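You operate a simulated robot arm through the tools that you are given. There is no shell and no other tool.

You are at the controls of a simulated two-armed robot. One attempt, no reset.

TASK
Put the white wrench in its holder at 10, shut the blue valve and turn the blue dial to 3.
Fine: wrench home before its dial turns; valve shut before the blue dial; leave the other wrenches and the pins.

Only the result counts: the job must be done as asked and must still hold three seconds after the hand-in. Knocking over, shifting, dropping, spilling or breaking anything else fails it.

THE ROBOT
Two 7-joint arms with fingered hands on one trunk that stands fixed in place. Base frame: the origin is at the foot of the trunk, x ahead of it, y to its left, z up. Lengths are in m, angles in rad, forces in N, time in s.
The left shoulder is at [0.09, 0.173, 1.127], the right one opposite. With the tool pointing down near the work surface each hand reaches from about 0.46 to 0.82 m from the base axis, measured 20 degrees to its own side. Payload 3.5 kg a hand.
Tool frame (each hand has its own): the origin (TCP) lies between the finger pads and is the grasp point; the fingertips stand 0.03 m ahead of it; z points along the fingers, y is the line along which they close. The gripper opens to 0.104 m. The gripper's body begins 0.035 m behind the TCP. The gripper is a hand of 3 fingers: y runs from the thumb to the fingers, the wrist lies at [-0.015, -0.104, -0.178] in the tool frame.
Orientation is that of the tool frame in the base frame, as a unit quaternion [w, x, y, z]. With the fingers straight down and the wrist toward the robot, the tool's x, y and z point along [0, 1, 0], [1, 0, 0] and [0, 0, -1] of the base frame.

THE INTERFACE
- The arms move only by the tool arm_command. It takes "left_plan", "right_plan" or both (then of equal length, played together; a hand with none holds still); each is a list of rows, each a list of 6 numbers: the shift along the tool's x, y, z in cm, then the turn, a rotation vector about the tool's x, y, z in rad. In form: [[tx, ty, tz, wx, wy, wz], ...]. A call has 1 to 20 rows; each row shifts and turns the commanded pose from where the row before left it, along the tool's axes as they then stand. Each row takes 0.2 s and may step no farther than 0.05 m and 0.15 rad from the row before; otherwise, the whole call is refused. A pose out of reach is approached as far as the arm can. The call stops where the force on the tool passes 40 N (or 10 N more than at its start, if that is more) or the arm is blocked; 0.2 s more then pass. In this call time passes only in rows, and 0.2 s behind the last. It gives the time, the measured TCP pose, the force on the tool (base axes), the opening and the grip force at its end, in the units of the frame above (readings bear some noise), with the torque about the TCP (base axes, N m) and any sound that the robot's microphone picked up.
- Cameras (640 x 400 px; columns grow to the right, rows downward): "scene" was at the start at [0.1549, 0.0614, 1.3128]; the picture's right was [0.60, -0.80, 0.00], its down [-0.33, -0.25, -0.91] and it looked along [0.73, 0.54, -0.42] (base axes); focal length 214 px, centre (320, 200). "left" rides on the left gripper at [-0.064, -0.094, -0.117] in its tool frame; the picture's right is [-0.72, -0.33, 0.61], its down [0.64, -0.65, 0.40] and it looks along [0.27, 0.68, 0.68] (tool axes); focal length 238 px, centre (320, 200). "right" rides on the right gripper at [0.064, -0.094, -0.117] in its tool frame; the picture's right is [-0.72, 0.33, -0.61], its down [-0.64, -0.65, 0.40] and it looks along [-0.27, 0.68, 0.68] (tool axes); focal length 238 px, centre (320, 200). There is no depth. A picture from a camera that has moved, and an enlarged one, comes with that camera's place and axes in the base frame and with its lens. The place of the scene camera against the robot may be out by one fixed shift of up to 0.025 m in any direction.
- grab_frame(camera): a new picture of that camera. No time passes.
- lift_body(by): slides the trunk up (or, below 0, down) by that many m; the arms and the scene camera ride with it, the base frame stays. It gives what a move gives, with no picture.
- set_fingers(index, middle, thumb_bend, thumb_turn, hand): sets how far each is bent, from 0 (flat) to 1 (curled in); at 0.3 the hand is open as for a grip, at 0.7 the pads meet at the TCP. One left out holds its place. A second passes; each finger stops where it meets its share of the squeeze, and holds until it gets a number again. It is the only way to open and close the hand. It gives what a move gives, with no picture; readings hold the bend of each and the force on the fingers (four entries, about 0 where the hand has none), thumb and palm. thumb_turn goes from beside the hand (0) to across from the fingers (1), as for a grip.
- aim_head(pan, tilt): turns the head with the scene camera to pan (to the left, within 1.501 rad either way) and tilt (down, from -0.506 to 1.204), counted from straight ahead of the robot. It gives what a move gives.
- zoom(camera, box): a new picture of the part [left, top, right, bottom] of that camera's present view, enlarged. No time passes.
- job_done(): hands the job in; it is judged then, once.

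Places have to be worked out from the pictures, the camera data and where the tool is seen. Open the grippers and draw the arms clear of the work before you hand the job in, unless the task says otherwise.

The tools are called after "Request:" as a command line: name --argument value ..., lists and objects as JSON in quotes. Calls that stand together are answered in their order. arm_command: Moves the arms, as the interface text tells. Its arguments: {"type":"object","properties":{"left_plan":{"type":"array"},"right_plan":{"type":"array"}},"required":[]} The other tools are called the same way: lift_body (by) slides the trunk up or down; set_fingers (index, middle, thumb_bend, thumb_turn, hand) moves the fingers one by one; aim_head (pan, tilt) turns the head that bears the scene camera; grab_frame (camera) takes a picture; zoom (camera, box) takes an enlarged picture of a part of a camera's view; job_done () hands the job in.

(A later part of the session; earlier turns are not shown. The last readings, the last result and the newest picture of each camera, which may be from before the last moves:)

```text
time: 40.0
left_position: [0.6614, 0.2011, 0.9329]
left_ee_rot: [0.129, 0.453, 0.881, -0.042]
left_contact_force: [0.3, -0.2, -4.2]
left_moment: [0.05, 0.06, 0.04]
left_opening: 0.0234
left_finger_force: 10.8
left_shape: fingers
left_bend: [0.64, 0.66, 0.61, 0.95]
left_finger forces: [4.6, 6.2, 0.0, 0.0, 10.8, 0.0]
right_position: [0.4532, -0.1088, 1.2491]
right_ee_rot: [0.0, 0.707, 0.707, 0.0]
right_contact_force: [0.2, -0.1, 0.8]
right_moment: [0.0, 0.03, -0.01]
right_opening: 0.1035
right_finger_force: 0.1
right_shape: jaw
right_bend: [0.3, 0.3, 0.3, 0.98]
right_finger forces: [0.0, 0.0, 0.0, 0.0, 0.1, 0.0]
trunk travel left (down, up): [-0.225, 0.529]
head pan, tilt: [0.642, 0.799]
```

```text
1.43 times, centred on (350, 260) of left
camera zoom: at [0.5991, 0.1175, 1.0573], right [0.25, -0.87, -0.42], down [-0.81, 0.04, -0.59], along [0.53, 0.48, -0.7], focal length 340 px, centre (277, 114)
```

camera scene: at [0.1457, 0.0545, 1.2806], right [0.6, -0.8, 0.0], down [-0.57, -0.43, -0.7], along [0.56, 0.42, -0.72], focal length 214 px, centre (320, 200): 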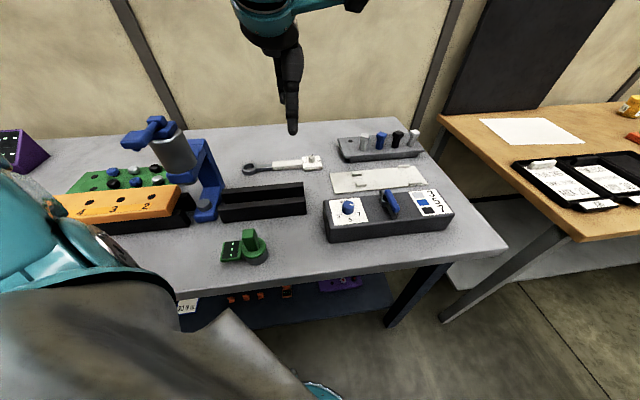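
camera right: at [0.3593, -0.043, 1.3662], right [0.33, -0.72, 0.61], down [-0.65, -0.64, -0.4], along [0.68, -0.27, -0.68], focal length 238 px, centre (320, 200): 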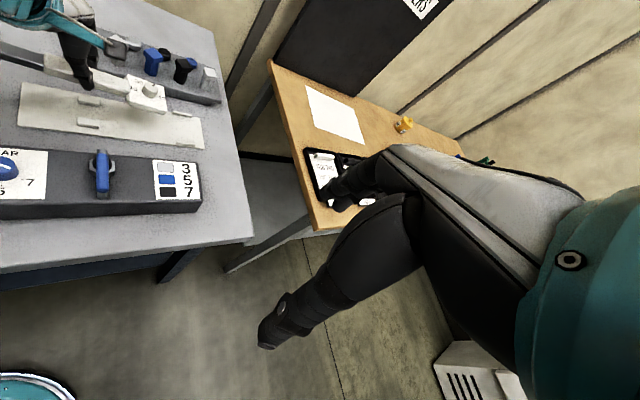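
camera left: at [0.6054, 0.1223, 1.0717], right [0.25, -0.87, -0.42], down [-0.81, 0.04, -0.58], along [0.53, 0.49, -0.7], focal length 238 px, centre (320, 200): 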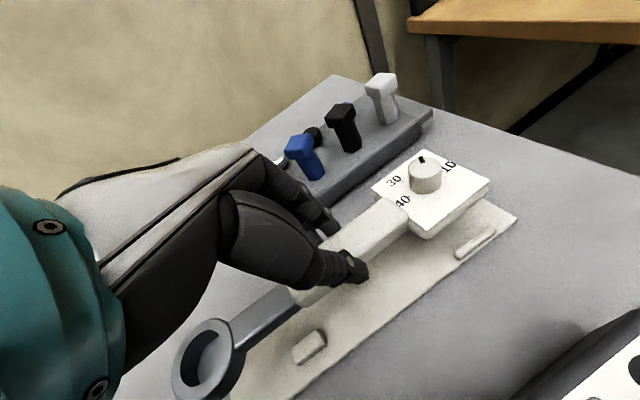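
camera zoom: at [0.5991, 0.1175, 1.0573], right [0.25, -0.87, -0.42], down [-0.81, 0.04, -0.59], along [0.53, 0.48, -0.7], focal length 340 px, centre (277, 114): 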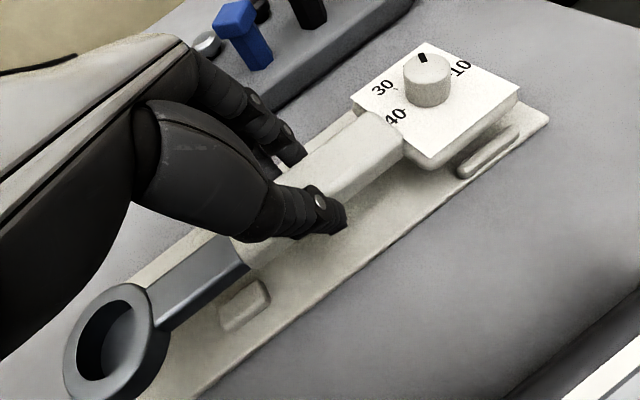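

The head would land slightly on the near lug, so I shift 6 mm outward, 3 mm along, and lower another centimetre.

Request:
arm_command --left_plan '[[0.07, 0.6, 0.04, 0, 0, 0], [0, 0, 0.5, 0, 0, 0], [0.13, -0.02, 0.48, 0, 0, 0], [0, 0, 0, 0, 0, 0]]'

Request:
zoom --camera "scene" --box '[300, 120, 440, 200]'

Request:
zoom --camera "right" --box '[0, 40, 220, 170]'

Request:
zoom --camera "left" --box '[160, 120, 540, 400]'

```text
time: 41.0
left_position: [0.6639, 0.2082, 0.9231]
left_ee_rot: [0.127, 0.453, 0.882, -0.043]
left_contact_force: [-0.2, 0.5, -4.2]
left_moment: [0.07, 0.02, 0.0]
left_opening: 0.0236
left_finger_force: 10.4
left_shape: fingers
left_bend: [0.64, 0.66, 0.61, 0.95]
left_finger forces: [4.6, 6.2, 0.1, 0.0, 10.8, 0.1]
left hand out of reach, approached as far as the arm can: row 2
right_position: [0.4534, -0.108, 1.25]
right_ee_rot: [0.0, 0.707, 0.707, 0.001]
right_contact_force: [-0.3, -0.3, 0.9]
right_moment: [0.01, 0.05, -0.03]
right_opening: 0.1035
right_finger_force: 0.0
right_shape: jaw
right_bend: [0.3, 0.3, 0.3, 0.98]
right_finger forces: [0.0, 0.1, 0.0, 0.0, 0.2, 0.0]
trunk travel left (down, up): [-0.225, 0.529]
head pan, tilt: [0.642, 0.799]
```

```text
4.57 times, centred on (370, 160) of scene
camera zoom: at [0.1461, 0.0545, 1.2805], right [0.6, -0.8, 0.0], down [-0.57, -0.43, -0.7], along [0.56, 0.42, -0.72], focal length 980 px, centre (91, 383)
```

zoom: 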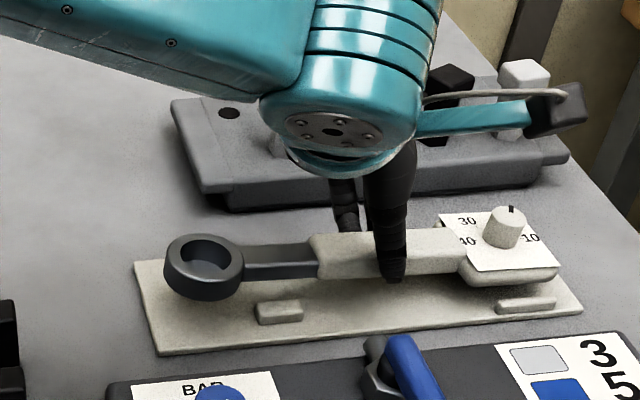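

```text
2.91 times, centred on (110, 105) of right
camera zoom: at [0.3591, -0.0431, 1.3663], right [0.33, -0.72, 0.61], down [-0.65, -0.64, -0.4], along [0.68, -0.27, -0.68], focal length 693 px, centre (931, 476)
```

zoom: 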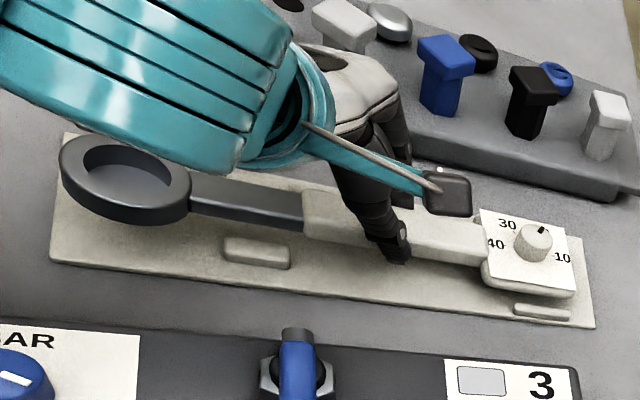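

```text
1.43 times, centred on (350, 260) of left
camera zoom: at [0.6013, 0.1232, 1.0483], right [0.25, -0.87, -0.42], down [-0.81, 0.05, -0.59], along [0.53, 0.48, -0.7], focal length 340 px, centre (277, 114)
```

zoom: 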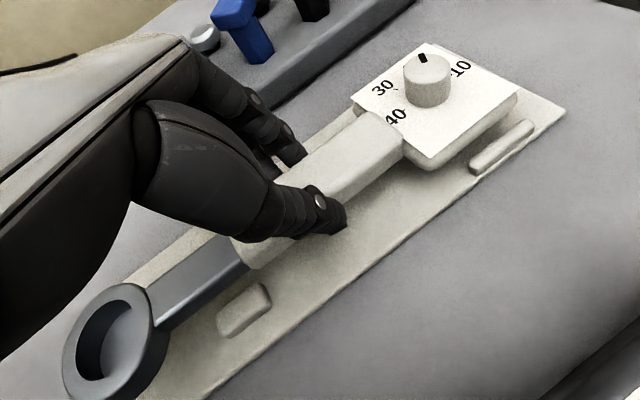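

The arm was at a reach limit in one row, so the wrench ended ~6 mm short along the bench; it also needs ~5 mm more outward to clear the near lug. I correct both.

Request:
arm_command --left_plan '[[-0.25, 0.3, 0.07, 0, 0, 0], [-0.25, 0.29, 0.08, 0, 0, 0], [0, 0, 0, 0, 0, 0]]'

Request:
zoom --camera "right" --box '[0, 40, 220, 170]'

Request:
zoom --camera "left" --box '[160, 120, 540, 400]'

```text
time: 41.8
left_position: [0.6689, 0.2108, 0.9258]
left_ee_rot: [0.127, 0.453, 0.882, -0.042]
left_contact_force: [0.4, 0.2, -2.9]
left_moment: [0.1, 0.04, -0.03]
left_opening: 0.0235
left_finger_force: 10.9
left_shape: fingers
left_bend: [0.64, 0.66, 0.61, 0.95]
left_finger forces: [4.7, 6.1, 0.0, 0.0, 10.7, 0.0]
left hand out of reach, approached as far as the arm can: row 1, 2
right_position: [0.4538, -0.108, 1.2502]
right_ee_rot: [0.001, 0.707, 0.707, 0.001]
right_contact_force: [0.6, 0.1, 0.1]
right_moment: [-0.01, 0.02, 0.02]
right_opening: 0.1038
right_finger_force: 0.1
right_shape: jaw
right_bend: [0.3, 0.3, 0.3, 0.98]
right_finger forces: [0.0, 0.0, 0.0, 0.1, 0.0, 0.0]
trunk travel left (down, up): [-0.225, 0.529]
head pan, tilt: [0.642, 0.799]
```

```text
2.91 times, centred on (110, 105) of right
camera zoom: at [0.3591, -0.0431, 1.3663], right [0.33, -0.72, 0.61], down [-0.65, -0.64, -0.4], along [0.68, -0.27, -0.68], focal length 693 px, centre (931, 476)
```

zoom: 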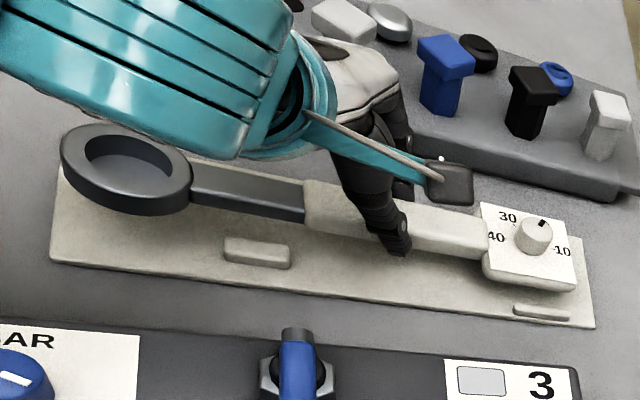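

```text
1.43 times, centred on (350, 260) of left
camera zoom: at [0.6054, 0.1264, 1.0503], right [0.25, -0.87, -0.42], down [-0.81, 0.04, -0.59], along [0.53, 0.48, -0.7], focal length 340 px, centre (277, 114)
```

zoom: 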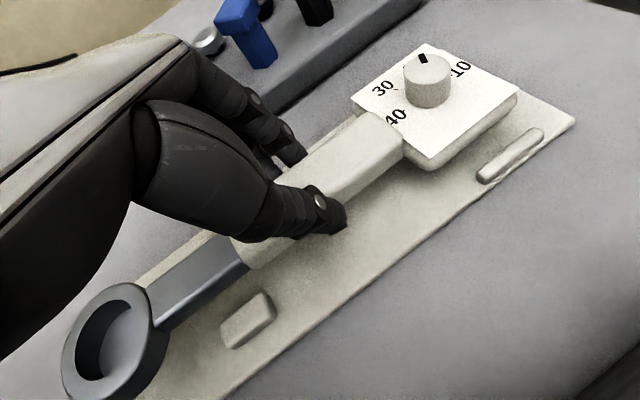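

The outward position is good now. Since the arm is near a joint limit when low, I'll lower the trunk 1 cm instead to bring the wrench down, then look.

Request:
lift_body --by -0.01

Request:
arm_command --left_plan '[[-0.5, 0.08, 0.1, 0, 0, 0], [0, 0, 0, 0, 0, 0]]'

Request:
zoom --camera "right" --box '[0, 40, 220, 170]'

Request:
zoom --camera "left" --box '[160, 120, 540, 400]'

Request:
zoom --camera "scene" --box '[300, 120, 440, 200]'

```text
time: 42.4
left_position: [0.668, 0.2121, 0.9171]
left_ee_rot: [0.127, 0.452, 0.882, -0.041]
left_contact_force: [0.3, -0.6, -3.9]
left_moment: [0.08, 0.08, -0.01]
left_opening: 0.0237
left_finger_force: 10.8
left_shape: fingers
left_bend: [0.64, 0.66, 0.61, 0.95]
left_finger forces: [4.6, 6.1, 0.0, 0.1, 10.9, 0.1]
right_position: [0.4523, -0.1076, 1.242]
right_ee_rot: [0.0, 0.707, 0.707, 0.0]
right_contact_force: [-0.4, 0.4, 0.5]
right_moment: [0.0, -0.01, 0.02]
right_opening: 0.1037
right_finger_force: 0.1
right_shape: jaw
right_bend: [0.3, 0.3, 0.3, 0.98]
right_finger forces: [0.0, 0.1, 0.0, 0.1, 0.0, 0.1]
trunk travel left (down, up): [-0.215, 0.539]
head pan, tilt: [0.642, 0.799]
```

```text
time: 43.0
left_position: [0.6721, 0.2078, 0.9168]
left_ee_rot: [0.127, 0.452, 0.882, -0.041]
left_contact_force: [0.6, -0.1, -4.3]
left_moment: [0.08, 0.02, 0.0]
left_opening: 0.0235
left_finger_force: 10.8
left_shape: fingers
left_bend: [0.64, 0.66, 0.61, 0.95]
left_finger forces: [4.6, 6.1, 0.1, 0.0, 10.7, 0.1]
right_position: [0.4527, -0.1074, 1.2394]
right_ee_rot: [0.0, 0.707, 0.707, 0.0]
right_contact_force: [0.3, -0.3, -0.4]
right_moment: [0.01, 0.0, 0.03]
right_opening: 0.1036
right_finger_force: 0.1
right_shape: jaw
right_bend: [0.3, 0.3, 0.3, 0.98]
right_finger forces: [0.1, 0.1, 0.1, 0.1, 0.0, 0.0]
trunk travel left (down, up): [-0.215, 0.539]
head pan, tilt: [0.642, 0.799]
```

```text
2.91 times, centred on (110, 105) of right
camera zoom: at [0.3581, -0.0429, 1.3568], right [0.33, -0.72, 0.61], down [-0.65, -0.64, -0.4], along [0.68, -0.27, -0.68], focal length 693 px, centre (931, 476)
```

zoom: 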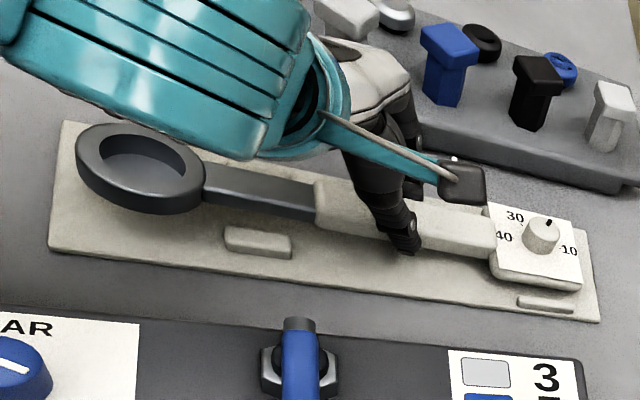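

```text
1.43 times, centred on (350, 260) of left
camera zoom: at [0.6089, 0.124, 1.0413], right [0.25, -0.87, -0.42], down [-0.81, 0.04, -0.59], along [0.53, 0.48, -0.7], focal length 340 px, centre (277, 114)
```

zoom: 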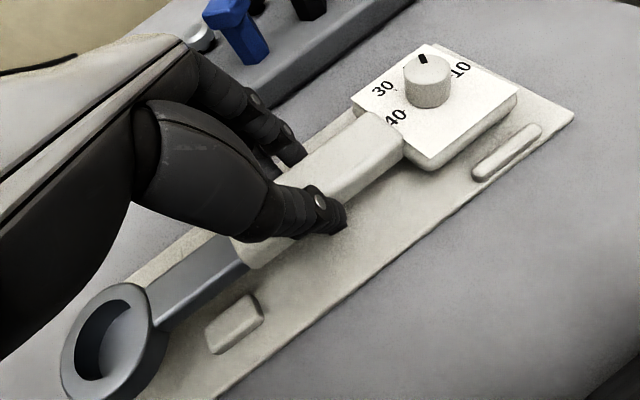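

```text
4.57 times, centred on (370, 160) of scene
camera zoom: at [0.151, 0.0545, 1.2702], right [0.6, -0.8, 0.0], down [-0.57, -0.43, -0.7], along [0.56, 0.42, -0.72], focal length 980 px, centre (91, 383)
```

zoom: 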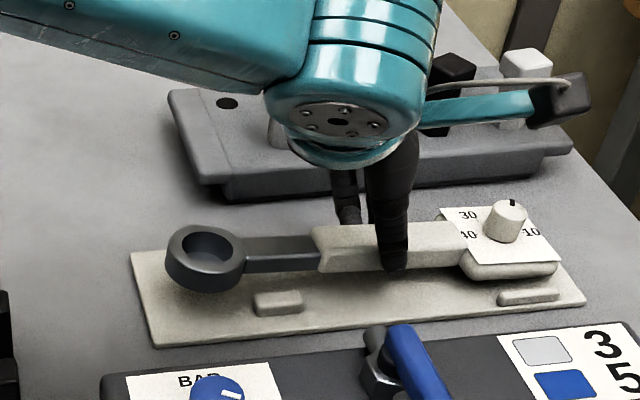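

Clearance to the near lug now looks like ~4 mm. I lower the trunk another centimetre and check forces.

Request:
lift_body --by -0.008

Request:
zoom --camera "left" --box '[160, 120, 540, 400]'

Request:
zoom --camera "scene" --box '[300, 120, 440, 200]'

Request:
zoom --camera "right" --box '[0, 40, 220, 170]'

```text
time: 43.5
left_position: [0.671, 0.2085, 0.9085]
left_ee_rot: [0.127, 0.452, 0.882, -0.042]
left_contact_force: [0.2, -0.1, -4.0]
left_moment: [0.04, 0.01, 0.0]
left_opening: 0.0234
left_finger_force: 10.8
left_shape: fingers
left_bend: [0.64, 0.66, 0.61, 0.95]
left_finger forces: [4.9, 5.7, 0.0, 0.0, 10.7, 0.0]
right_position: [0.4525, -0.1066, 1.2342]
right_ee_rot: [0.0, 0.707, 0.707, 0.0]
right_contact_force: [0.0, 0.3, -0.3]
right_moment: [0.01, 0.02, -0.01]
right_opening: 0.1041
right_finger_force: 0.0
right_shape: jaw
right_bend: [0.3, 0.3, 0.3, 0.98]
right_finger forces: [0.1, 0.1, 0.1, 0.0, 0.0, 0.0]
trunk travel left (down, up): [-0.207, 0.547]
head pan, tilt: [0.642, 0.799]
```

```text
1.43 times, centred on (350, 260) of left
camera zoom: at [0.6085, 0.1234, 1.0335], right [0.25, -0.87, -0.42], down [-0.81, 0.04, -0.59], along [0.53, 0.48, -0.7], focal length 340 px, centre (277, 114)
```

zoom: 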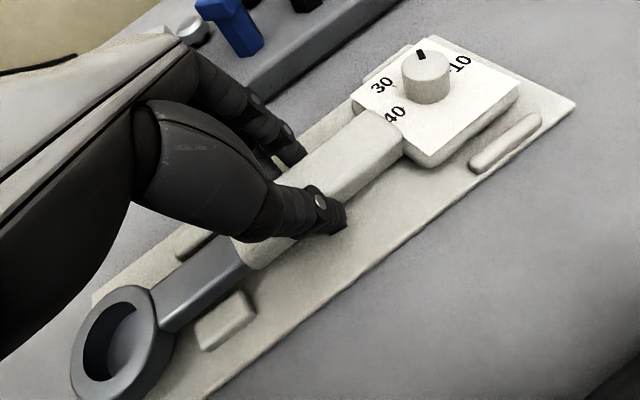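

```text
4.57 times, centred on (370, 160) of scene
camera zoom: at [0.154, 0.0545, 1.262], right [0.6, -0.8, 0.0], down [-0.57, -0.43, -0.7], along [0.56, 0.42, -0.72], focal length 980 px, centre (91, 383)
```

zoom: 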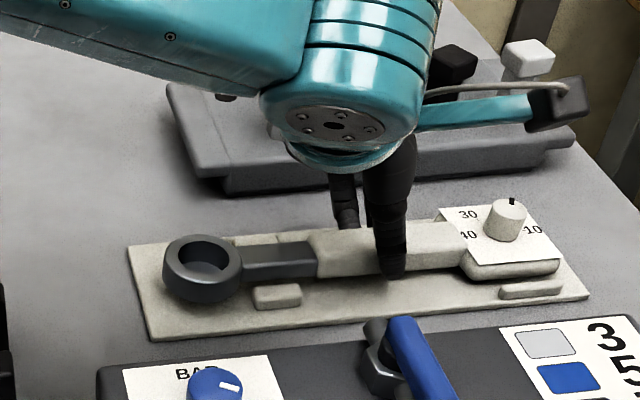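

```text
2.91 times, centred on (110, 105) of right
camera zoom: at [0.3569, -0.0429, 1.3492], right [0.33, -0.72, 0.61], down [-0.65, -0.64, -0.4], along [0.68, -0.27, -0.68], focal length 693 px, centre (931, 476)
```

zoom: 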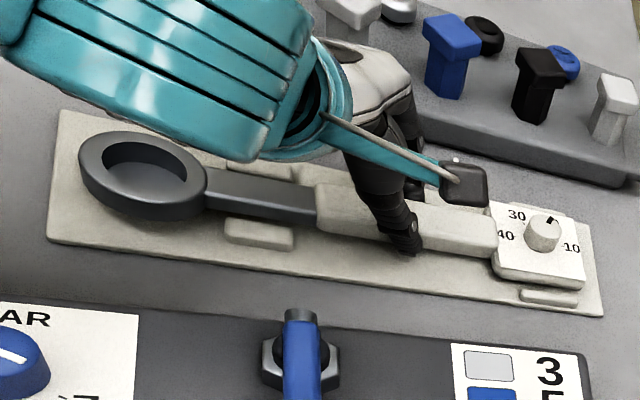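

Lugs straddle the shaft and head nicely. I lower a further 4 mm.

Request:
lift_body --by -0.004

Request:
lift_body --by -0.004

Request:
zoom --camera "left" --box '[160, 120, 540, 400]'

Request:
zoom --camera "scene" --box '[300, 120, 440, 200]'

Request:
zoom --camera "right" --box '[0, 40, 220, 170]'

```text
time: 44.1
left_position: [0.6716, 0.208, 0.9065]
left_ee_rot: [0.13, 0.453, 0.881, -0.041]
left_contact_force: [1.6, 0.8, 6.1]
left_moment: [-0.08, -0.01, -0.03]
left_opening: 0.0233
left_finger_force: 11.4
left_shape: fingers
left_bend: [0.64, 0.66, 0.61, 0.95]
left_finger forces: [5.5, 6.6, 0.1, 0.0, 11.0, 0.0]
right_position: [0.4521, -0.1065, 1.2287]
right_ee_rot: [0.0, 0.707, 0.708, 0.0]
right_contact_force: [0.8, 0.4, -0.1]
right_moment: [0.03, 0.01, 0.02]
right_opening: 0.1037
right_finger_force: 0.0
right_shape: jaw
right_bend: [0.3, 0.3, 0.3, 0.98]
right_finger forces: [0.1, 0.0, 0.0, 0.0, 0.1, 0.1]
trunk travel left (down, up): [-0.203, 0.551]
head pan, tilt: [0.642, 0.799]
```

```text
time: 44.6
left_position: [0.6733, 0.2088, 0.9036]
left_ee_rot: [0.131, 0.452, 0.882, -0.041]
left_contact_force: [3.2, 2.2, 20.1]
left_moment: [-0.08, -0.14, 0.0]
left_opening: 0.0231
left_finger_force: 13.0
left_shape: fingers
left_bend: [0.65, 0.66, 0.61, 0.95]
left_finger forces: [6.5, 9.0, 0.0, 0.0, 11.5, 0.0]
right_position: [0.4504, -0.1082, 1.226]
right_ee_rot: [0.001, 0.707, 0.707, 0.001]
right_contact_force: [0.7, 0.3, 0.5]
right_moment: [-0.02, 0.01, 0.0]
right_opening: 0.1037
right_finger_force: 0.0
right_shape: jaw
right_bend: [0.3, 0.3, 0.3, 0.98]
right_finger forces: [0.0, 0.1, 0.0, 0.0, 0.0, 0.1]
trunk travel left (down, up): [-0.199, 0.555]
head pan, tilt: [0.642, 0.799]
```

```text
1.43 times, centred on (350, 260) of left
camera zoom: at [0.6083, 0.1235, 1.0288], right [0.26, -0.87, -0.41], down [-0.81, 0.04, -0.59], along [0.53, 0.48, -0.69], focal length 340 px, centre (277, 114)
```

zoom: 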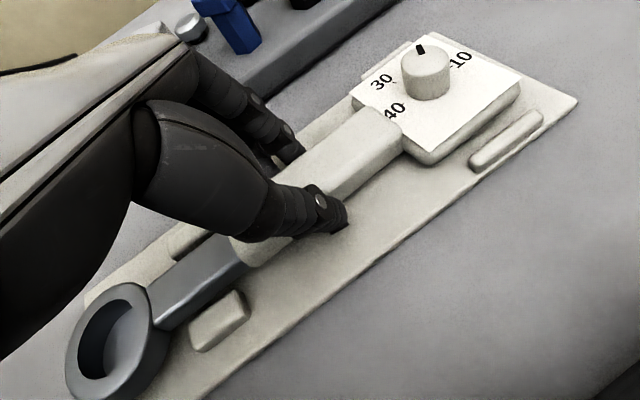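

```text
4.57 times, centred on (370, 160) of scene
camera zoom: at [0.1566, 0.0542, 1.2542], right [0.6, -0.8, 0.0], down [-0.57, -0.43, -0.7], along [0.56, 0.42, -0.72], focal length 980 px, centre (91, 383)
```

zoom: 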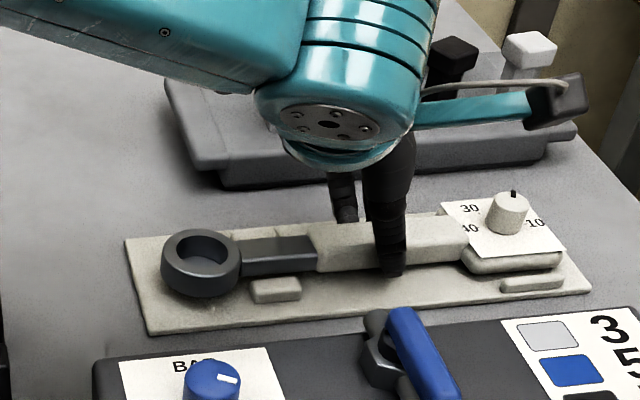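

```text
2.91 times, centred on (110, 105) of right
camera zoom: at [0.3558, -0.0433, 1.3417], right [0.33, -0.72, 0.61], down [-0.65, -0.64, -0.41], along [0.68, -0.27, -0.68], focal length 693 px, centre (931, 476)
```

zoom: 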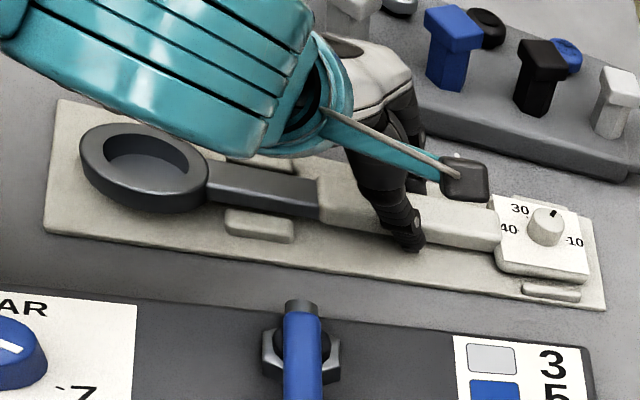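

Contact force is 20 N, so the fingertips or wrench are on the plate. I relieve 3 mm and open the fingers gently.

Request:
lift_body --by 0.003

Request:
set_fingers --hand "left" --index 0.57 --middle 0.57 --thumb_bend 0.55

Request:
zoom --camera "left" --box '[160, 120, 540, 400]'

Request:
zoom --camera "scene" --box '[300, 120, 440, 200]'

```text
time: 45.1
left_position: [0.6725, 0.2076, 0.9063]
left_ee_rot: [0.128, 0.452, 0.882, -0.042]
left_contact_force: [5.5, 2.3, 14.6]
left_moment: [-0.02, -0.18, -0.04]
left_opening: 0.0231
left_finger_force: 12.6
left_shape: fingers
left_bend: [0.64, 0.66, 0.62, 0.95]
left_finger forces: [6.3, 8.6, 0.0, 0.0, 10.4, 0.1]
right_position: [0.4513, -0.1087, 1.2281]
right_ee_rot: [0.0, 0.707, 0.707, 0.0]
right_contact_force: [-0.3, 1.0, 0.1]
right_moment: [0.0, 0.02, 0.0]
right_opening: 0.1037
right_finger_force: 0.2
right_shape: jaw
right_bend: [0.3, 0.3, 0.3, 0.98]
right_finger forces: [0.0, 0.0, 0.0, 0.1, 0.0, 0.0]
trunk travel left (down, up): [-0.202, 0.552]
head pan, tilt: [0.642, 0.799]
```

```text
time: 46.1
left_position: [0.6714, 0.2094, 0.9037]
left_ee_rot: [0.127, 0.453, 0.881, -0.042]
left_contact_force: [-0.6, -0.4, 0.5]
left_moment: [0.0, -0.01, 0.01]
left_opening: 0.0372
left_finger_force: 0.0
left_shape: fingers
left_bend: [0.56, 0.56, 0.55, 0.97]
left_finger forces: [0.0, 0.1, 0.1, 0.0, 0.0, 0.1]
right_position: [0.4514, -0.1069, 1.2279]
right_ee_rot: [0.001, 0.707, 0.707, 0.0]
right_contact_force: [0.5, 0.3, -0.5]
right_moment: [0.02, 0.0, 0.0]
right_opening: 0.1035
right_finger_force: 0.0
right_shape: jaw
right_bend: [0.3, 0.3, 0.3, 0.98]
right_finger forces: [0.0, 0.1, 0.0, 0.0, 0.1, 0.0]
trunk travel left (down, up): [-0.202, 0.552]
head pan, tilt: [0.642, 0.799]
```

```text
1.43 times, centred on (350, 260) of left
camera zoom: at [0.6088, 0.1236, 1.028], right [0.25, -0.87, -0.42], down [-0.81, 0.04, -0.58], along [0.53, 0.49, -0.7], focal length 340 px, centre (277, 114)
```

zoom: 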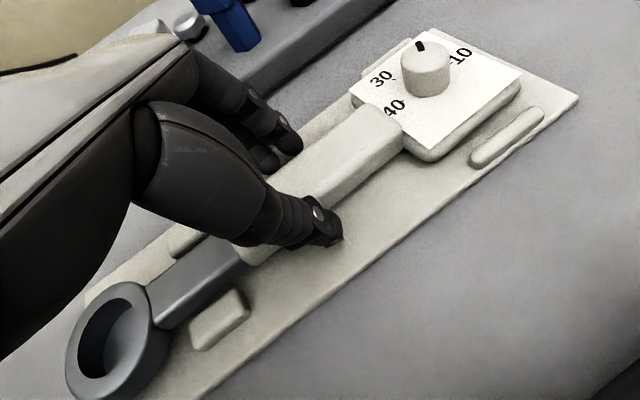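

```text
4.57 times, centred on (370, 160) of scene
camera zoom: at [0.1568, 0.0544, 1.2568], right [0.6, -0.8, 0.0], down [-0.57, -0.43, -0.7], along [0.56, 0.42, -0.72], focal length 980 px, centre (91, 383)
```

zoom: 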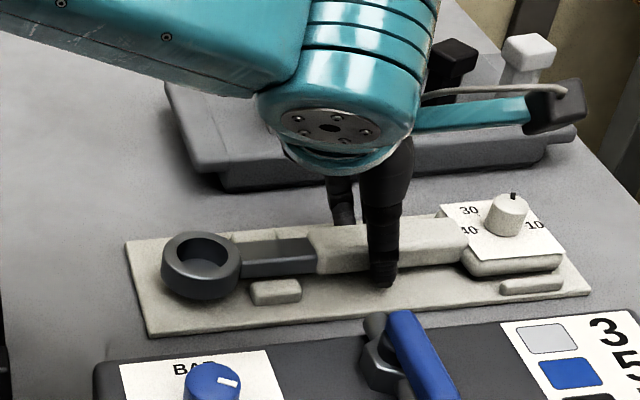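

The wrench is released and rests in the holder. I open slightly more and withdraw the hand along its own axis.

Request:
set_fingers --hand "left" --index 0.48 --middle 0.48 --thumb_bend 0.48

Request:
arm_command --left_plan '[[0, 0, -1.0, 0, 0, 0], [0, 0, -2.0, 0, 0, 0], [0, 0, -3.0, 0, 0, 0], [0, 0, -3.0, 0, 0, 0], [0, 0, -3.0, 0, 0, 0], [0, 0, 0, 0, 0, 0]]'

Request:
grab_frame --camera "left"

Request:
zoom --camera "scene" --box '[300, 120, 440, 200]'

Request:
zoom --camera "right" --box '[0, 40, 220, 170]'

```text
time: 47.1
left_position: [0.6716, 0.2088, 0.9036]
left_ee_rot: [0.127, 0.452, 0.882, -0.042]
left_contact_force: [-0.6, -0.2, 0.6]
left_moment: [-0.05, -0.03, -0.02]
left_opening: 0.0566
left_finger_force: 0.1
left_shape: fingers
left_bend: [0.48, 0.48, 0.48, 0.97]
left_finger forces: [0.0, 0.0, 0.0, 0.0, 0.0, 0.0]
right_position: [0.4533, -0.1079, 1.2276]
right_ee_rot: [0.0, 0.707, 0.707, 0.0]
right_contact_force: [0.6, -0.7, 0.1]
right_moment: [-0.01, -0.01, -0.02]
right_opening: 0.1038
right_finger_force: 0.0
right_shape: jaw
right_bend: [0.3, 0.3, 0.3, 0.98]
right_finger forces: [0.1, 0.1, 0.0, 0.0, 0.1, 0.1]
trunk travel left (down, up): [-0.202, 0.552]
head pan, tilt: [0.642, 0.799]
```

```text
time: 48.5
left_position: [0.6495, 0.2307, 1.0203]
left_ee_rot: [0.127, 0.452, 0.882, -0.041]
left_contact_force: [0.7, -0.6, 0.7]
left_moment: [0.01, -0.01, -0.01]
left_opening: 0.0571
left_finger_force: 0.1
left_shape: fingers
left_bend: [0.48, 0.48, 0.48, 0.97]
left_finger forces: [0.0, 0.1, 0.0, 0.0, 0.0, 0.0]
right_position: [0.453, -0.1069, 1.2277]
right_ee_rot: [0.0, 0.707, 0.707, 0.0]
right_contact_force: [0.5, 0.3, -0.1]
right_moment: [0.0, -0.03, 0.0]
right_opening: 0.1036
right_finger_force: 0.1
right_shape: jaw
right_bend: [0.3, 0.3, 0.3, 0.98]
right_finger forces: [0.1, 0.0, 0.0, 0.0, 0.1, 0.0]
trunk travel left (down, up): [-0.202, 0.552]
head pan, tilt: [0.642, 0.799]
```

```text
taken
camera left: at [0.5871, 0.146, 1.1446], right [0.25, -0.87, -0.42], down [-0.81, 0.04, -0.58], along [0.53, 0.49, -0.7], focal length 238 px, centre (320, 200)
```

left: 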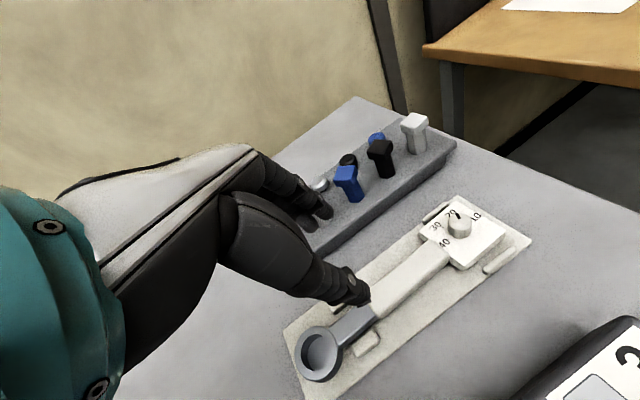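

```text
4.57 times, centred on (370, 160) of scene
camera zoom: at [0.157, 0.0545, 1.2567], right [0.6, -0.8, 0.0], down [-0.57, -0.43, -0.7], along [0.56, 0.42, -0.72], focal length 980 px, centre (91, 383)
```

zoom: 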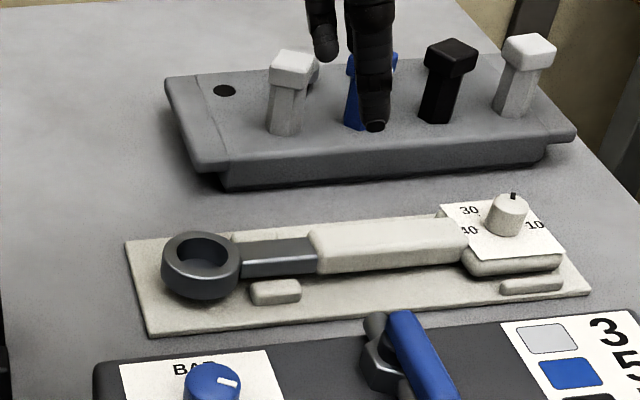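

```text
2.91 times, centred on (110, 105) of right
camera zoom: at [0.3578, -0.0429, 1.3438], right [0.33, -0.72, 0.61], down [-0.65, -0.64, -0.4], along [0.68, -0.27, -0.68], focal length 693 px, centre (931, 476)
```

zoom: 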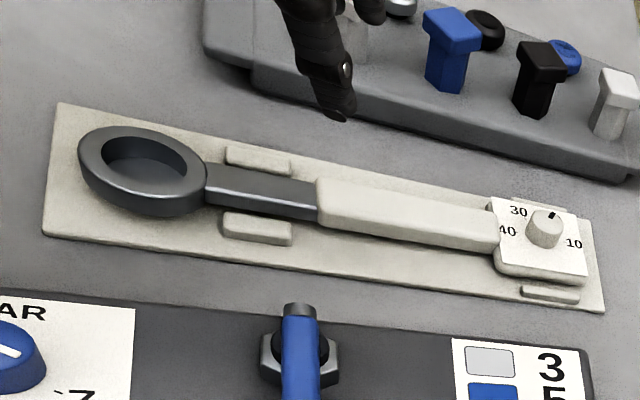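

The wrench sits in the holder with shaft and head between their lugs. Next I straighten the hand to vertical above and zoom on the wrench dial to read its mark.

Request:
arm_command --left_plan '[[0, 0, 0, 0, 0.132, 0], [0, 0, 0, 0, 0.132, 0], [0, 0, 0, 0.042, 0, 0], [0, 0, 0, 0, 0, 0]]'

Request:
grab_frame --camera "left"

Request:
zoom --camera "right" --box '[150, 80, 210, 150]'

Request:
zoom --camera "scene" --box '[380, 145, 440, 190]'

```text
time: 49.5
left_position: [0.6473, 0.2343, 1.0189]
left_ee_rot: [-0.001, 0.454, 0.891, 0.0]
left_contact_force: [0.4, 0.9, 0.4]
left_moment: [-0.02, 0.02, 0.02]
left_opening: 0.0568
left_finger_force: 0.1
left_shape: fingers
left_bend: [0.48, 0.48, 0.48, 0.98]
left_finger forces: [0.1, 0.0, 0.0, 0.0, 0.0, 0.1]
left hand out of reach, approached as far as the arm can: row 3
right_position: [0.4522, -0.1073, 1.2273]
right_ee_rot: [0.0, 0.708, 0.706, 0.0]
right_contact_force: [-0.5, 1.1, -0.9]
right_moment: [0.01, 0.01, -0.01]
right_opening: 0.1036
right_finger_force: 0.1
right_shape: jaw
right_bend: [0.3, 0.3, 0.3, 0.98]
right_finger forces: [0.1, 0.0, 0.0, 0.0, 0.0, 0.0]
trunk travel left (down, up): [-0.202, 0.552]
head pan, tilt: [0.642, 0.799]
```

```text
taken
camera left: at [0.6084, 0.1258, 1.1354], right [0.16, -0.77, -0.61], down [-0.9, 0.13, -0.4], along [0.4, 0.62, -0.68], focal length 238 px, centre (320, 200)
```

left: 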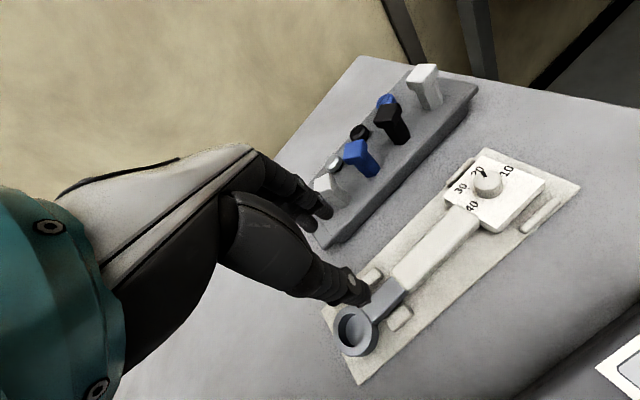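

```text
5.71 times, centred on (180, 115) of right
camera zoom: at [0.3579, -0.0428, 1.3439], right [0.33, -0.72, 0.61], down [-0.65, -0.64, -0.4], along [0.68, -0.27, -0.68], focal length 1362 px, centre (1120, 686)
```

zoom: 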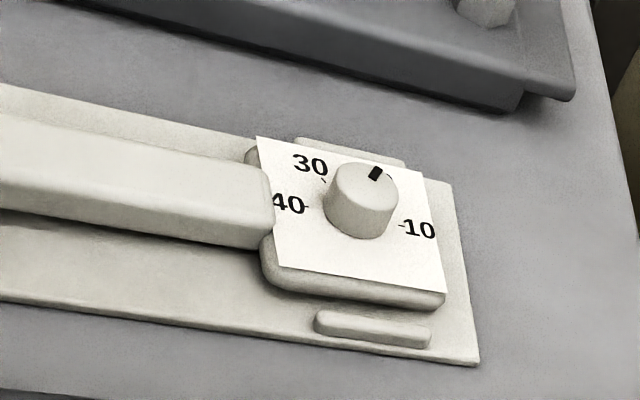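

```text
8.89 times, centred on (410, 168) of scene
camera zoom: at [0.1571, 0.0546, 1.2567], right [0.6, -0.8, 0.0], down [-0.57, -0.43, -0.7], along [0.56, 0.42, -0.72], focal length 1906 px, centre (-480, 489)
```

zoom: 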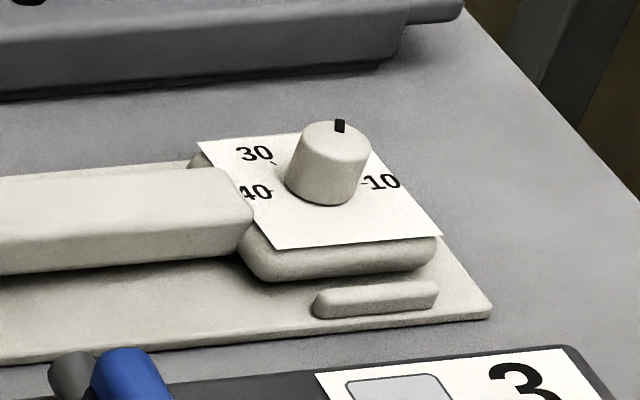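

The dial's mark is at about 62°, i.e. at "20"; "10" is 60° clockwise (seen from above). I turn the hand to a comfortable yaw and move above the knob near (0.737, 0.140).

Request:
arm_command --left_plan '[[0, 0, 0, 0, 0, 0.14], [0, 0, 0, 0, 0, 0.14], [-2.98, 1.31, 0.5, 0, 0, 0], [-2.98, 1.31, 0.5, 0, 0, 0], [-2.98, 1.31, 0.5, 0, 0, 0], [-2.98, 1.31, 0.5, 0, 0, 0], [0, 0, 0, 0, 0, 0]]'

Request:
grab_frame --camera "left"

Request:
zoom --camera "right" --box '[80, 40, 260, 160]'

Request:
zoom --camera "scene" --box '[320, 100, 460, 200]'

```text
time: 51.1
left_position: [0.6661, 0.2125, 1.0134]
left_ee_rot: [0.001, 0.574, 0.819, 0.0]
left_contact_force: [0.2, -0.3, -0.3]
left_moment: [-0.04, 0.0, 0.0]
left_opening: 0.0569
left_finger_force: 0.0
left_shape: fingers
left_bend: [0.48, 0.48, 0.48, 0.98]
left_finger forces: [0.1, 0.0, 0.1, 0.1, 0.1, 0.1]
left hand out of reach, approached as far as the arm can: row 3, 4, 5, 6
right_position: [0.451, -0.1075, 1.2274]
right_ee_rot: [0.0, 0.707, 0.707, 0.0]
right_contact_force: [0.3, 0.2, -0.4]
right_moment: [0.06, -0.02, -0.01]
right_opening: 0.1039
right_finger_force: 0.1
right_shape: jaw
right_bend: [0.3, 0.3, 0.3, 0.98]
right_finger forces: [0.0, 0.0, 0.0, 0.2, 0.0, 0.0]
trunk travel left (down, up): [-0.202, 0.552]
head pan, tilt: [0.642, 0.799]
```

```text
taken
camera left: at [0.5984, 0.1191, 1.1293], right [-0.06, -0.79, -0.61], down [-0.83, 0.38, -0.41], along [0.55, 0.48, -0.68], focal length 238 px, centre (320, 200)
```

left: 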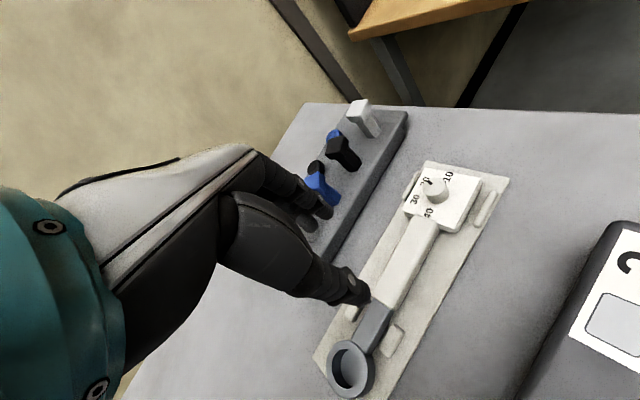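

```text
3.33 times, centred on (170, 100) of right
camera zoom: at [0.3577, -0.0428, 1.344], right [0.33, -0.72, 0.61], down [-0.65, -0.64, -0.4], along [0.68, -0.27, -0.68], focal length 794 px, centre (820, 533)
```

zoom: 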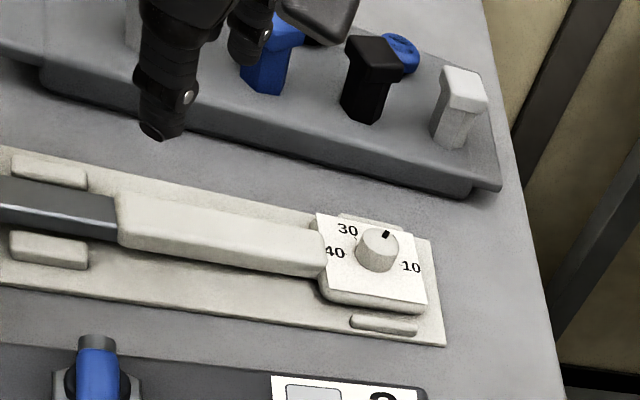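

```text
4.00 times, centred on (390, 150) of scene
camera zoom: at [0.1569, 0.0546, 1.2568], right [0.6, -0.8, 0.0], down [-0.57, -0.43, -0.7], along [0.56, 0.42, -0.72], focal length 858 px, centre (40, 400)
```

zoom: 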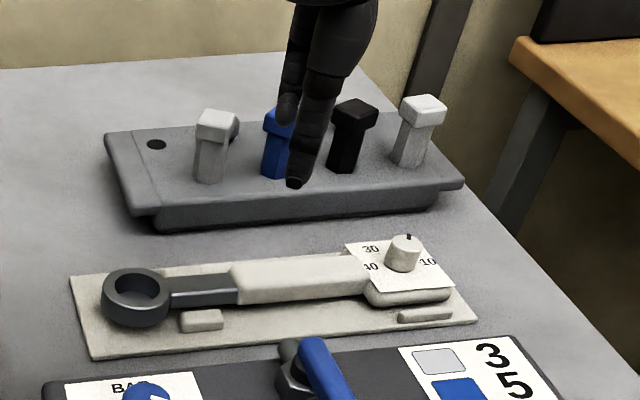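

The arm can't get farther out at this height. Raising the trunk should give the shoulder a better angle to reach down and out, so I raise it 12 cm and then move the hand out and down toward the knob.

Request:
lift_body --by 0.12

Request:
arm_command --left_plan '[[-1.85, 0.84, 3.4, 0, 0, 0], [-1.85, 0.84, 3.4, 0, 0, 0], [-1.85, 0.84, 3.4, 0, 0, 0], [-1.85, 0.84, 3.4, 0, 0, 0], [-1.85, 0.84, 2.6, 0, 0, 0], [0, 0, 0, 0, 0, 0]]'

Request:
grab_frame --camera "left"

Request:
grab_frame --camera "scene"

Request:
grab_frame --camera "right"

```text
time: 52.6
left_position: [0.6343, 0.2128, 1.1948]
left_ee_rot: [0.043, 0.573, 0.818, 0.029]
left_contact_force: [0.0, 0.1, -0.7]
left_moment: [-0.03, -0.01, 0.0]
left_opening: 0.057
left_finger_force: 0.1
left_shape: fingers
left_bend: [0.48, 0.48, 0.48, 0.98]
left_finger forces: [0.0, 0.1, 0.0, 0.0, 0.0, 0.0]
right_position: [0.4534, -0.1068, 1.3474]
right_ee_rot: [0.0, 0.707, 0.707, -0.001]
right_contact_force: [0.1, -0.3, -0.6]
right_moment: [0.03, 0.01, 0.0]
right_opening: 0.1035
right_finger_force: 0.1
right_shape: jaw
right_bend: [0.3, 0.3, 0.3, 0.98]
right_finger forces: [0.0, 0.0, 0.0, 0.0, 0.1, 0.0]
trunk travel left (down, up): [-0.322, 0.432]
head pan, tilt: [0.642, 0.799]
```

```text
time: 54.0
left_position: [0.6357, 0.2182, 1.0557]
left_ee_rot: [0.045, 0.574, 0.817, 0.029]
left_contact_force: [0.4, -0.2, 0.8]
left_moment: [0.04, 0.0, -0.03]
left_opening: 0.0568
left_finger_force: 0.1
left_shape: fingers
left_bend: [0.48, 0.48, 0.48, 0.98]
left_finger forces: [0.0, 0.0, 0.0, 0.0, 0.0, 0.0]
left hand out of reach, approached as far as the arm can: row 1, 2, 3, 4, 5
right_position: [0.4521, -0.1066, 1.3463]
right_ee_rot: [0.0, 0.707, 0.707, -0.001]
right_contact_force: [0.2, -0.4, 0.3]
right_moment: [0.02, 0.02, 0.0]
right_opening: 0.1036
right_finger_force: 0.1
right_shape: jaw
right_bend: [0.3, 0.3, 0.3, 0.98]
right_finger forces: [0.0, 0.0, 0.0, 0.0, 0.1, 0.0]
trunk travel left (down, up): [-0.322, 0.432]
head pan, tilt: [0.642, 0.799]
```

```text
taken
camera left: at [0.5561, 0.126, 1.1641], right [0.0, -0.79, -0.61], down [-0.78, 0.38, -0.49], along [0.62, 0.48, -0.62], focal length 238 px, centre (320, 200)
```

left: 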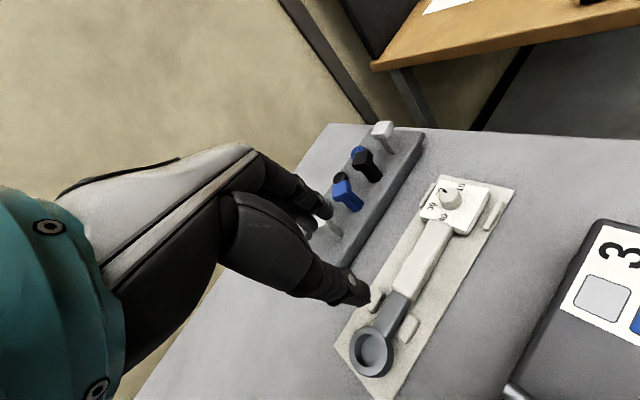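

```text
taken
camera scene: at [0.1063, 0.0544, 1.3797], right [0.6, -0.8, 0.0], down [-0.57, -0.43, -0.7], along [0.56, 0.42, -0.72], focal length 214 px, centre (320, 200)
```

scene: 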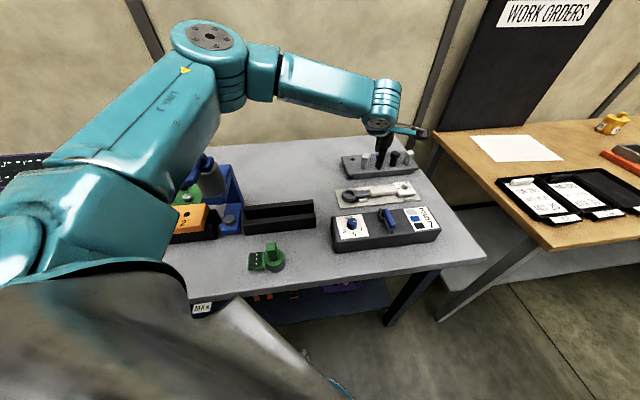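

```text
taken
camera right: at [0.3574, -0.0431, 1.464], right [0.33, -0.72, 0.61], down [-0.65, -0.64, -0.4], along [0.68, -0.27, -0.68], focal length 238 px, centre (320, 200)
```

right: 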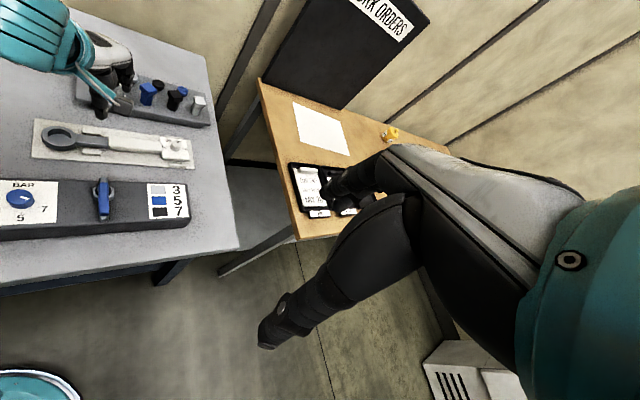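

Raising also leans the trunk back, so that doesn't help. The limit seems tied to the inward hand yaw; I'll raise the hand, turn it clockwise to about −10°, and bring the trunk back to its starting height.

Request:
arm_command --left_plan '[[0, 0, -3.3, 0, 0, 0], [0, 0, -3.3, 0, 0, 0], [0, 0, -3.4, 0, 0, 0], [0, 0, 0, 0, 0, 0.13], [0, 0, 0, 0, 0, 0.13], [0, 0, 0, 0, 0, 0.13], [0, 0, 0, 0, 0, 0.13], [0, 0, 0, 0, 0, 0]]'

Request:
lift_body --by -0.1

Request:
grab_frame --camera "scene"

```text
time: 55.8
left_position: [0.6267, 0.2178, 1.1544]
left_ee_rot: [0.034, 0.764, 0.643, 0.04]
left_contact_force: [0.1, 0.0, -0.8]
left_moment: [0.0, 0.02, -0.01]
left_opening: 0.0569
left_finger_force: 0.1
left_shape: fingers
left_bend: [0.48, 0.48, 0.48, 0.98]
left_finger forces: [0.0, 0.1, 0.1, 0.0, 0.0, 0.0]
right_position: [0.4522, -0.1075, 1.3481]
right_ee_rot: [0.0, 0.707, 0.707, 0.0]
right_contact_force: [-0.5, 0.5, -0.5]
right_moment: [0.01, 0.05, 0.0]
right_opening: 0.1036
right_finger_force: 0.0
right_shape: jaw
right_bend: [0.3, 0.3, 0.3, 0.98]
right_finger forces: [0.0, 0.0, 0.0, 0.0, 0.0, 0.0]
trunk travel left (down, up): [-0.322, 0.432]
head pan, tilt: [0.642, 0.799]
```

```text
time: 57.1
left_position: [0.6265, 0.2177, 1.0558]
left_ee_rot: [0.036, 0.764, 0.643, 0.04]
left_contact_force: [0.3, 0.2, -0.4]
left_moment: [0.02, -0.03, 0.01]
left_opening: 0.0571
left_finger_force: 0.1
left_shape: fingers
left_bend: [0.48, 0.48, 0.48, 0.98]
left_finger forces: [0.0, 0.1, 0.0, 0.0, 0.0, 0.0]
right_position: [0.4513, -0.1068, 1.2492]
right_ee_rot: [0.001, 0.707, 0.707, 0.001]
right_contact_force: [-0.3, 0.0, 0.2]
right_moment: [-0.01, -0.02, 0.01]
right_opening: 0.1039
right_finger_force: 0.1
right_shape: jaw
right_bend: [0.3, 0.3, 0.3, 0.98]
right_finger forces: [0.0, 0.0, 0.0, 0.0, 0.0, 0.0]
trunk travel left (down, up): [-0.222, 0.532]
head pan, tilt: [0.642, 0.799]
```

```text
taken
camera scene: at [0.1464, 0.0543, 1.2777], right [0.6, -0.8, 0.0], down [-0.57, -0.43, -0.7], along [0.56, 0.42, -0.72], focal length 214 px, centre (320, 200)
```

scene: 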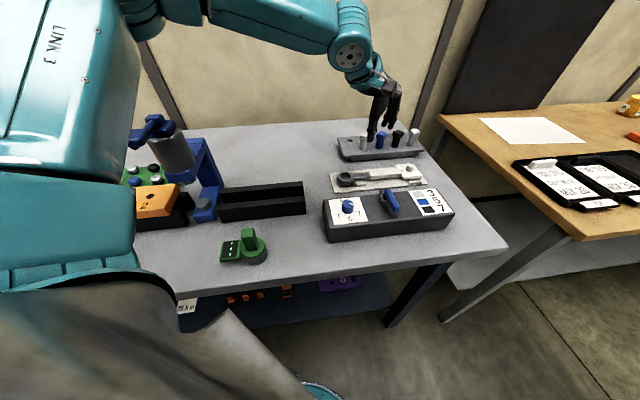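

The hand is at (0.627, 0.218, 1.056), yaw about −10°, tilted a little. I level it and try again to reach over the knob.

Request:
arm_command --left_plan '[[0, 0, 0, 0.106, 0, 0], [-1.45, 3.04, 0.75, 0, 0, 0], [-1.45, 3.04, 0.75, 0, 0, 0], [-1.45, 3.04, 0.75, 0, 0, 0], [-1.45, 3.04, 0.75, 0, 0, 0], [0, 0, 0, 0, 0, 0]]'

Request:
grab_frame --camera "left"

Request:
grab_frame --camera "scene"

```text
time: 58.5
left_position: [0.6717, 0.1855, 1.0397]
left_ee_rot: [-0.006, 0.765, 0.644, 0.004]
left_contact_force: [0.0, -0.3, -0.6]
left_moment: [0.01, -0.01, 0.02]
left_opening: 0.0566
left_finger_force: 0.0
left_shape: fingers
left_bend: [0.48, 0.48, 0.48, 0.98]
left_finger forces: [0.1, 0.0, 0.0, 0.0, 0.0, 0.0]
left hand out of reach, approached as far as the arm can: row 3, 4, 5
right_position: [0.4519, -0.1067, 1.2489]
right_ee_rot: [0.0, 0.707, 0.707, 0.0]
right_contact_force: [0.6, -0.1, -0.9]
right_moment: [0.0, 0.01, -0.02]
right_opening: 0.1035
right_finger_force: 0.1
right_shape: jaw
right_bend: [0.3, 0.3, 0.3, 0.98]
right_finger forces: [0.1, 0.1, 0.1, 0.1, 0.1, 0.0]
trunk travel left (down, up): [-0.222, 0.532]
head pan, tilt: [0.642, 0.799]
```

```text
taken
camera left: at [0.5677, 0.1348, 1.1554], right [-0.44, -0.64, -0.62], down [-0.53, 0.75, -0.39], along [0.72, 0.16, -0.68], focal length 238 px, centre (320, 200)
```

left: 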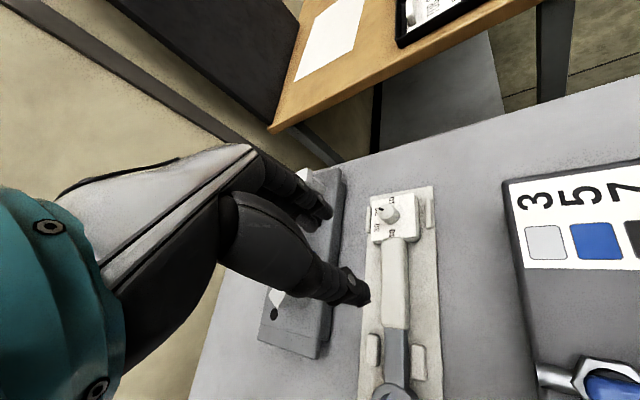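

```text
taken
camera scene: at [0.1473, 0.0544, 1.2775], right [0.6, -0.8, 0.0], down [-0.57, -0.43, -0.7], along [0.56, 0.42, -0.72], focal length 214 px, centre (320, 200)
```

scene: 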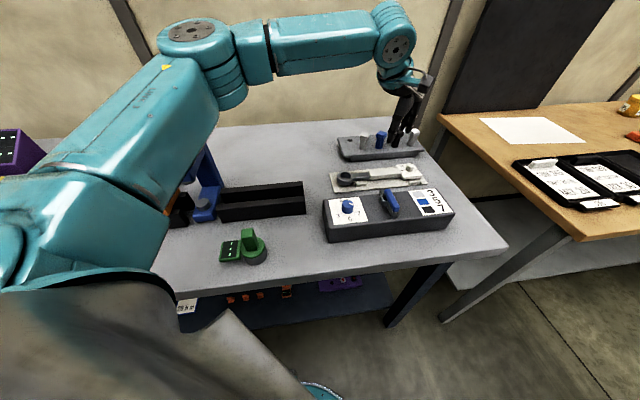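

I'm stuck short again at this height (wrist high). I'll go lower here first and then push outward toward the knob.

Request:
arm_command --left_plan '[[0, 0, 3.0, 0, 0, 0], [0, 0, 3.0, 0, 0, 0], [0, 0, 2.0, 0, 0, 0], [-0.75, 2.5, 0, 0, 0, 0], [-0.75, 2.5, 0, 0, 0, 0], [-0.75, 2.0, 0, 0, 0, 0], [0, 0, 0, 0, 0, 0]]'

Request:
grab_frame --camera "left"

```text
time: 60.1
left_position: [0.6802, 0.1895, 0.9635]
left_ee_rot: [-0.007, 0.764, 0.645, 0.005]
left_contact_force: [0.4, 0.4, 0.8]
left_moment: [0.02, -0.01, 0.0]
left_opening: 0.0569
left_finger_force: 0.0
left_shape: fingers
left_bend: [0.48, 0.48, 0.48, 0.98]
left_finger forces: [0.1, 0.0, 0.1, 0.1, 0.1, 0.0]
left hand out of reach, approached as far as the arm can: row 4, 5, 6
right_position: [0.4524, -0.1075, 1.2479]
right_ee_rot: [0.0, 0.707, 0.707, 0.001]
right_contact_force: [0.0, 0.3, 0.0]
right_moment: [-0.01, -0.01, -0.03]
right_opening: 0.1037
right_finger_force: 0.1
right_shape: jaw
right_bend: [0.3, 0.3, 0.3, 0.98]
right_finger forces: [0.0, 0.0, 0.0, 0.0, 0.0, 0.0]
trunk travel left (down, up): [-0.222, 0.532]
head pan, tilt: [0.642, 0.799]
```

```text
taken
camera left: at [0.5748, 0.1395, 1.0785], right [-0.44, -0.64, -0.62], down [-0.53, 0.75, -0.39], along [0.72, 0.16, -0.68], focal length 238 px, centre (320, 200)
```

left: 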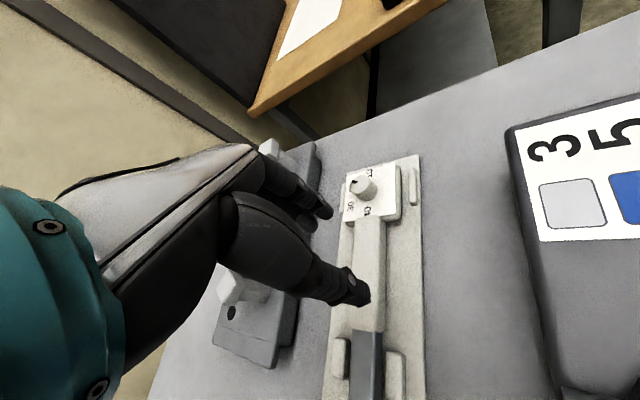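

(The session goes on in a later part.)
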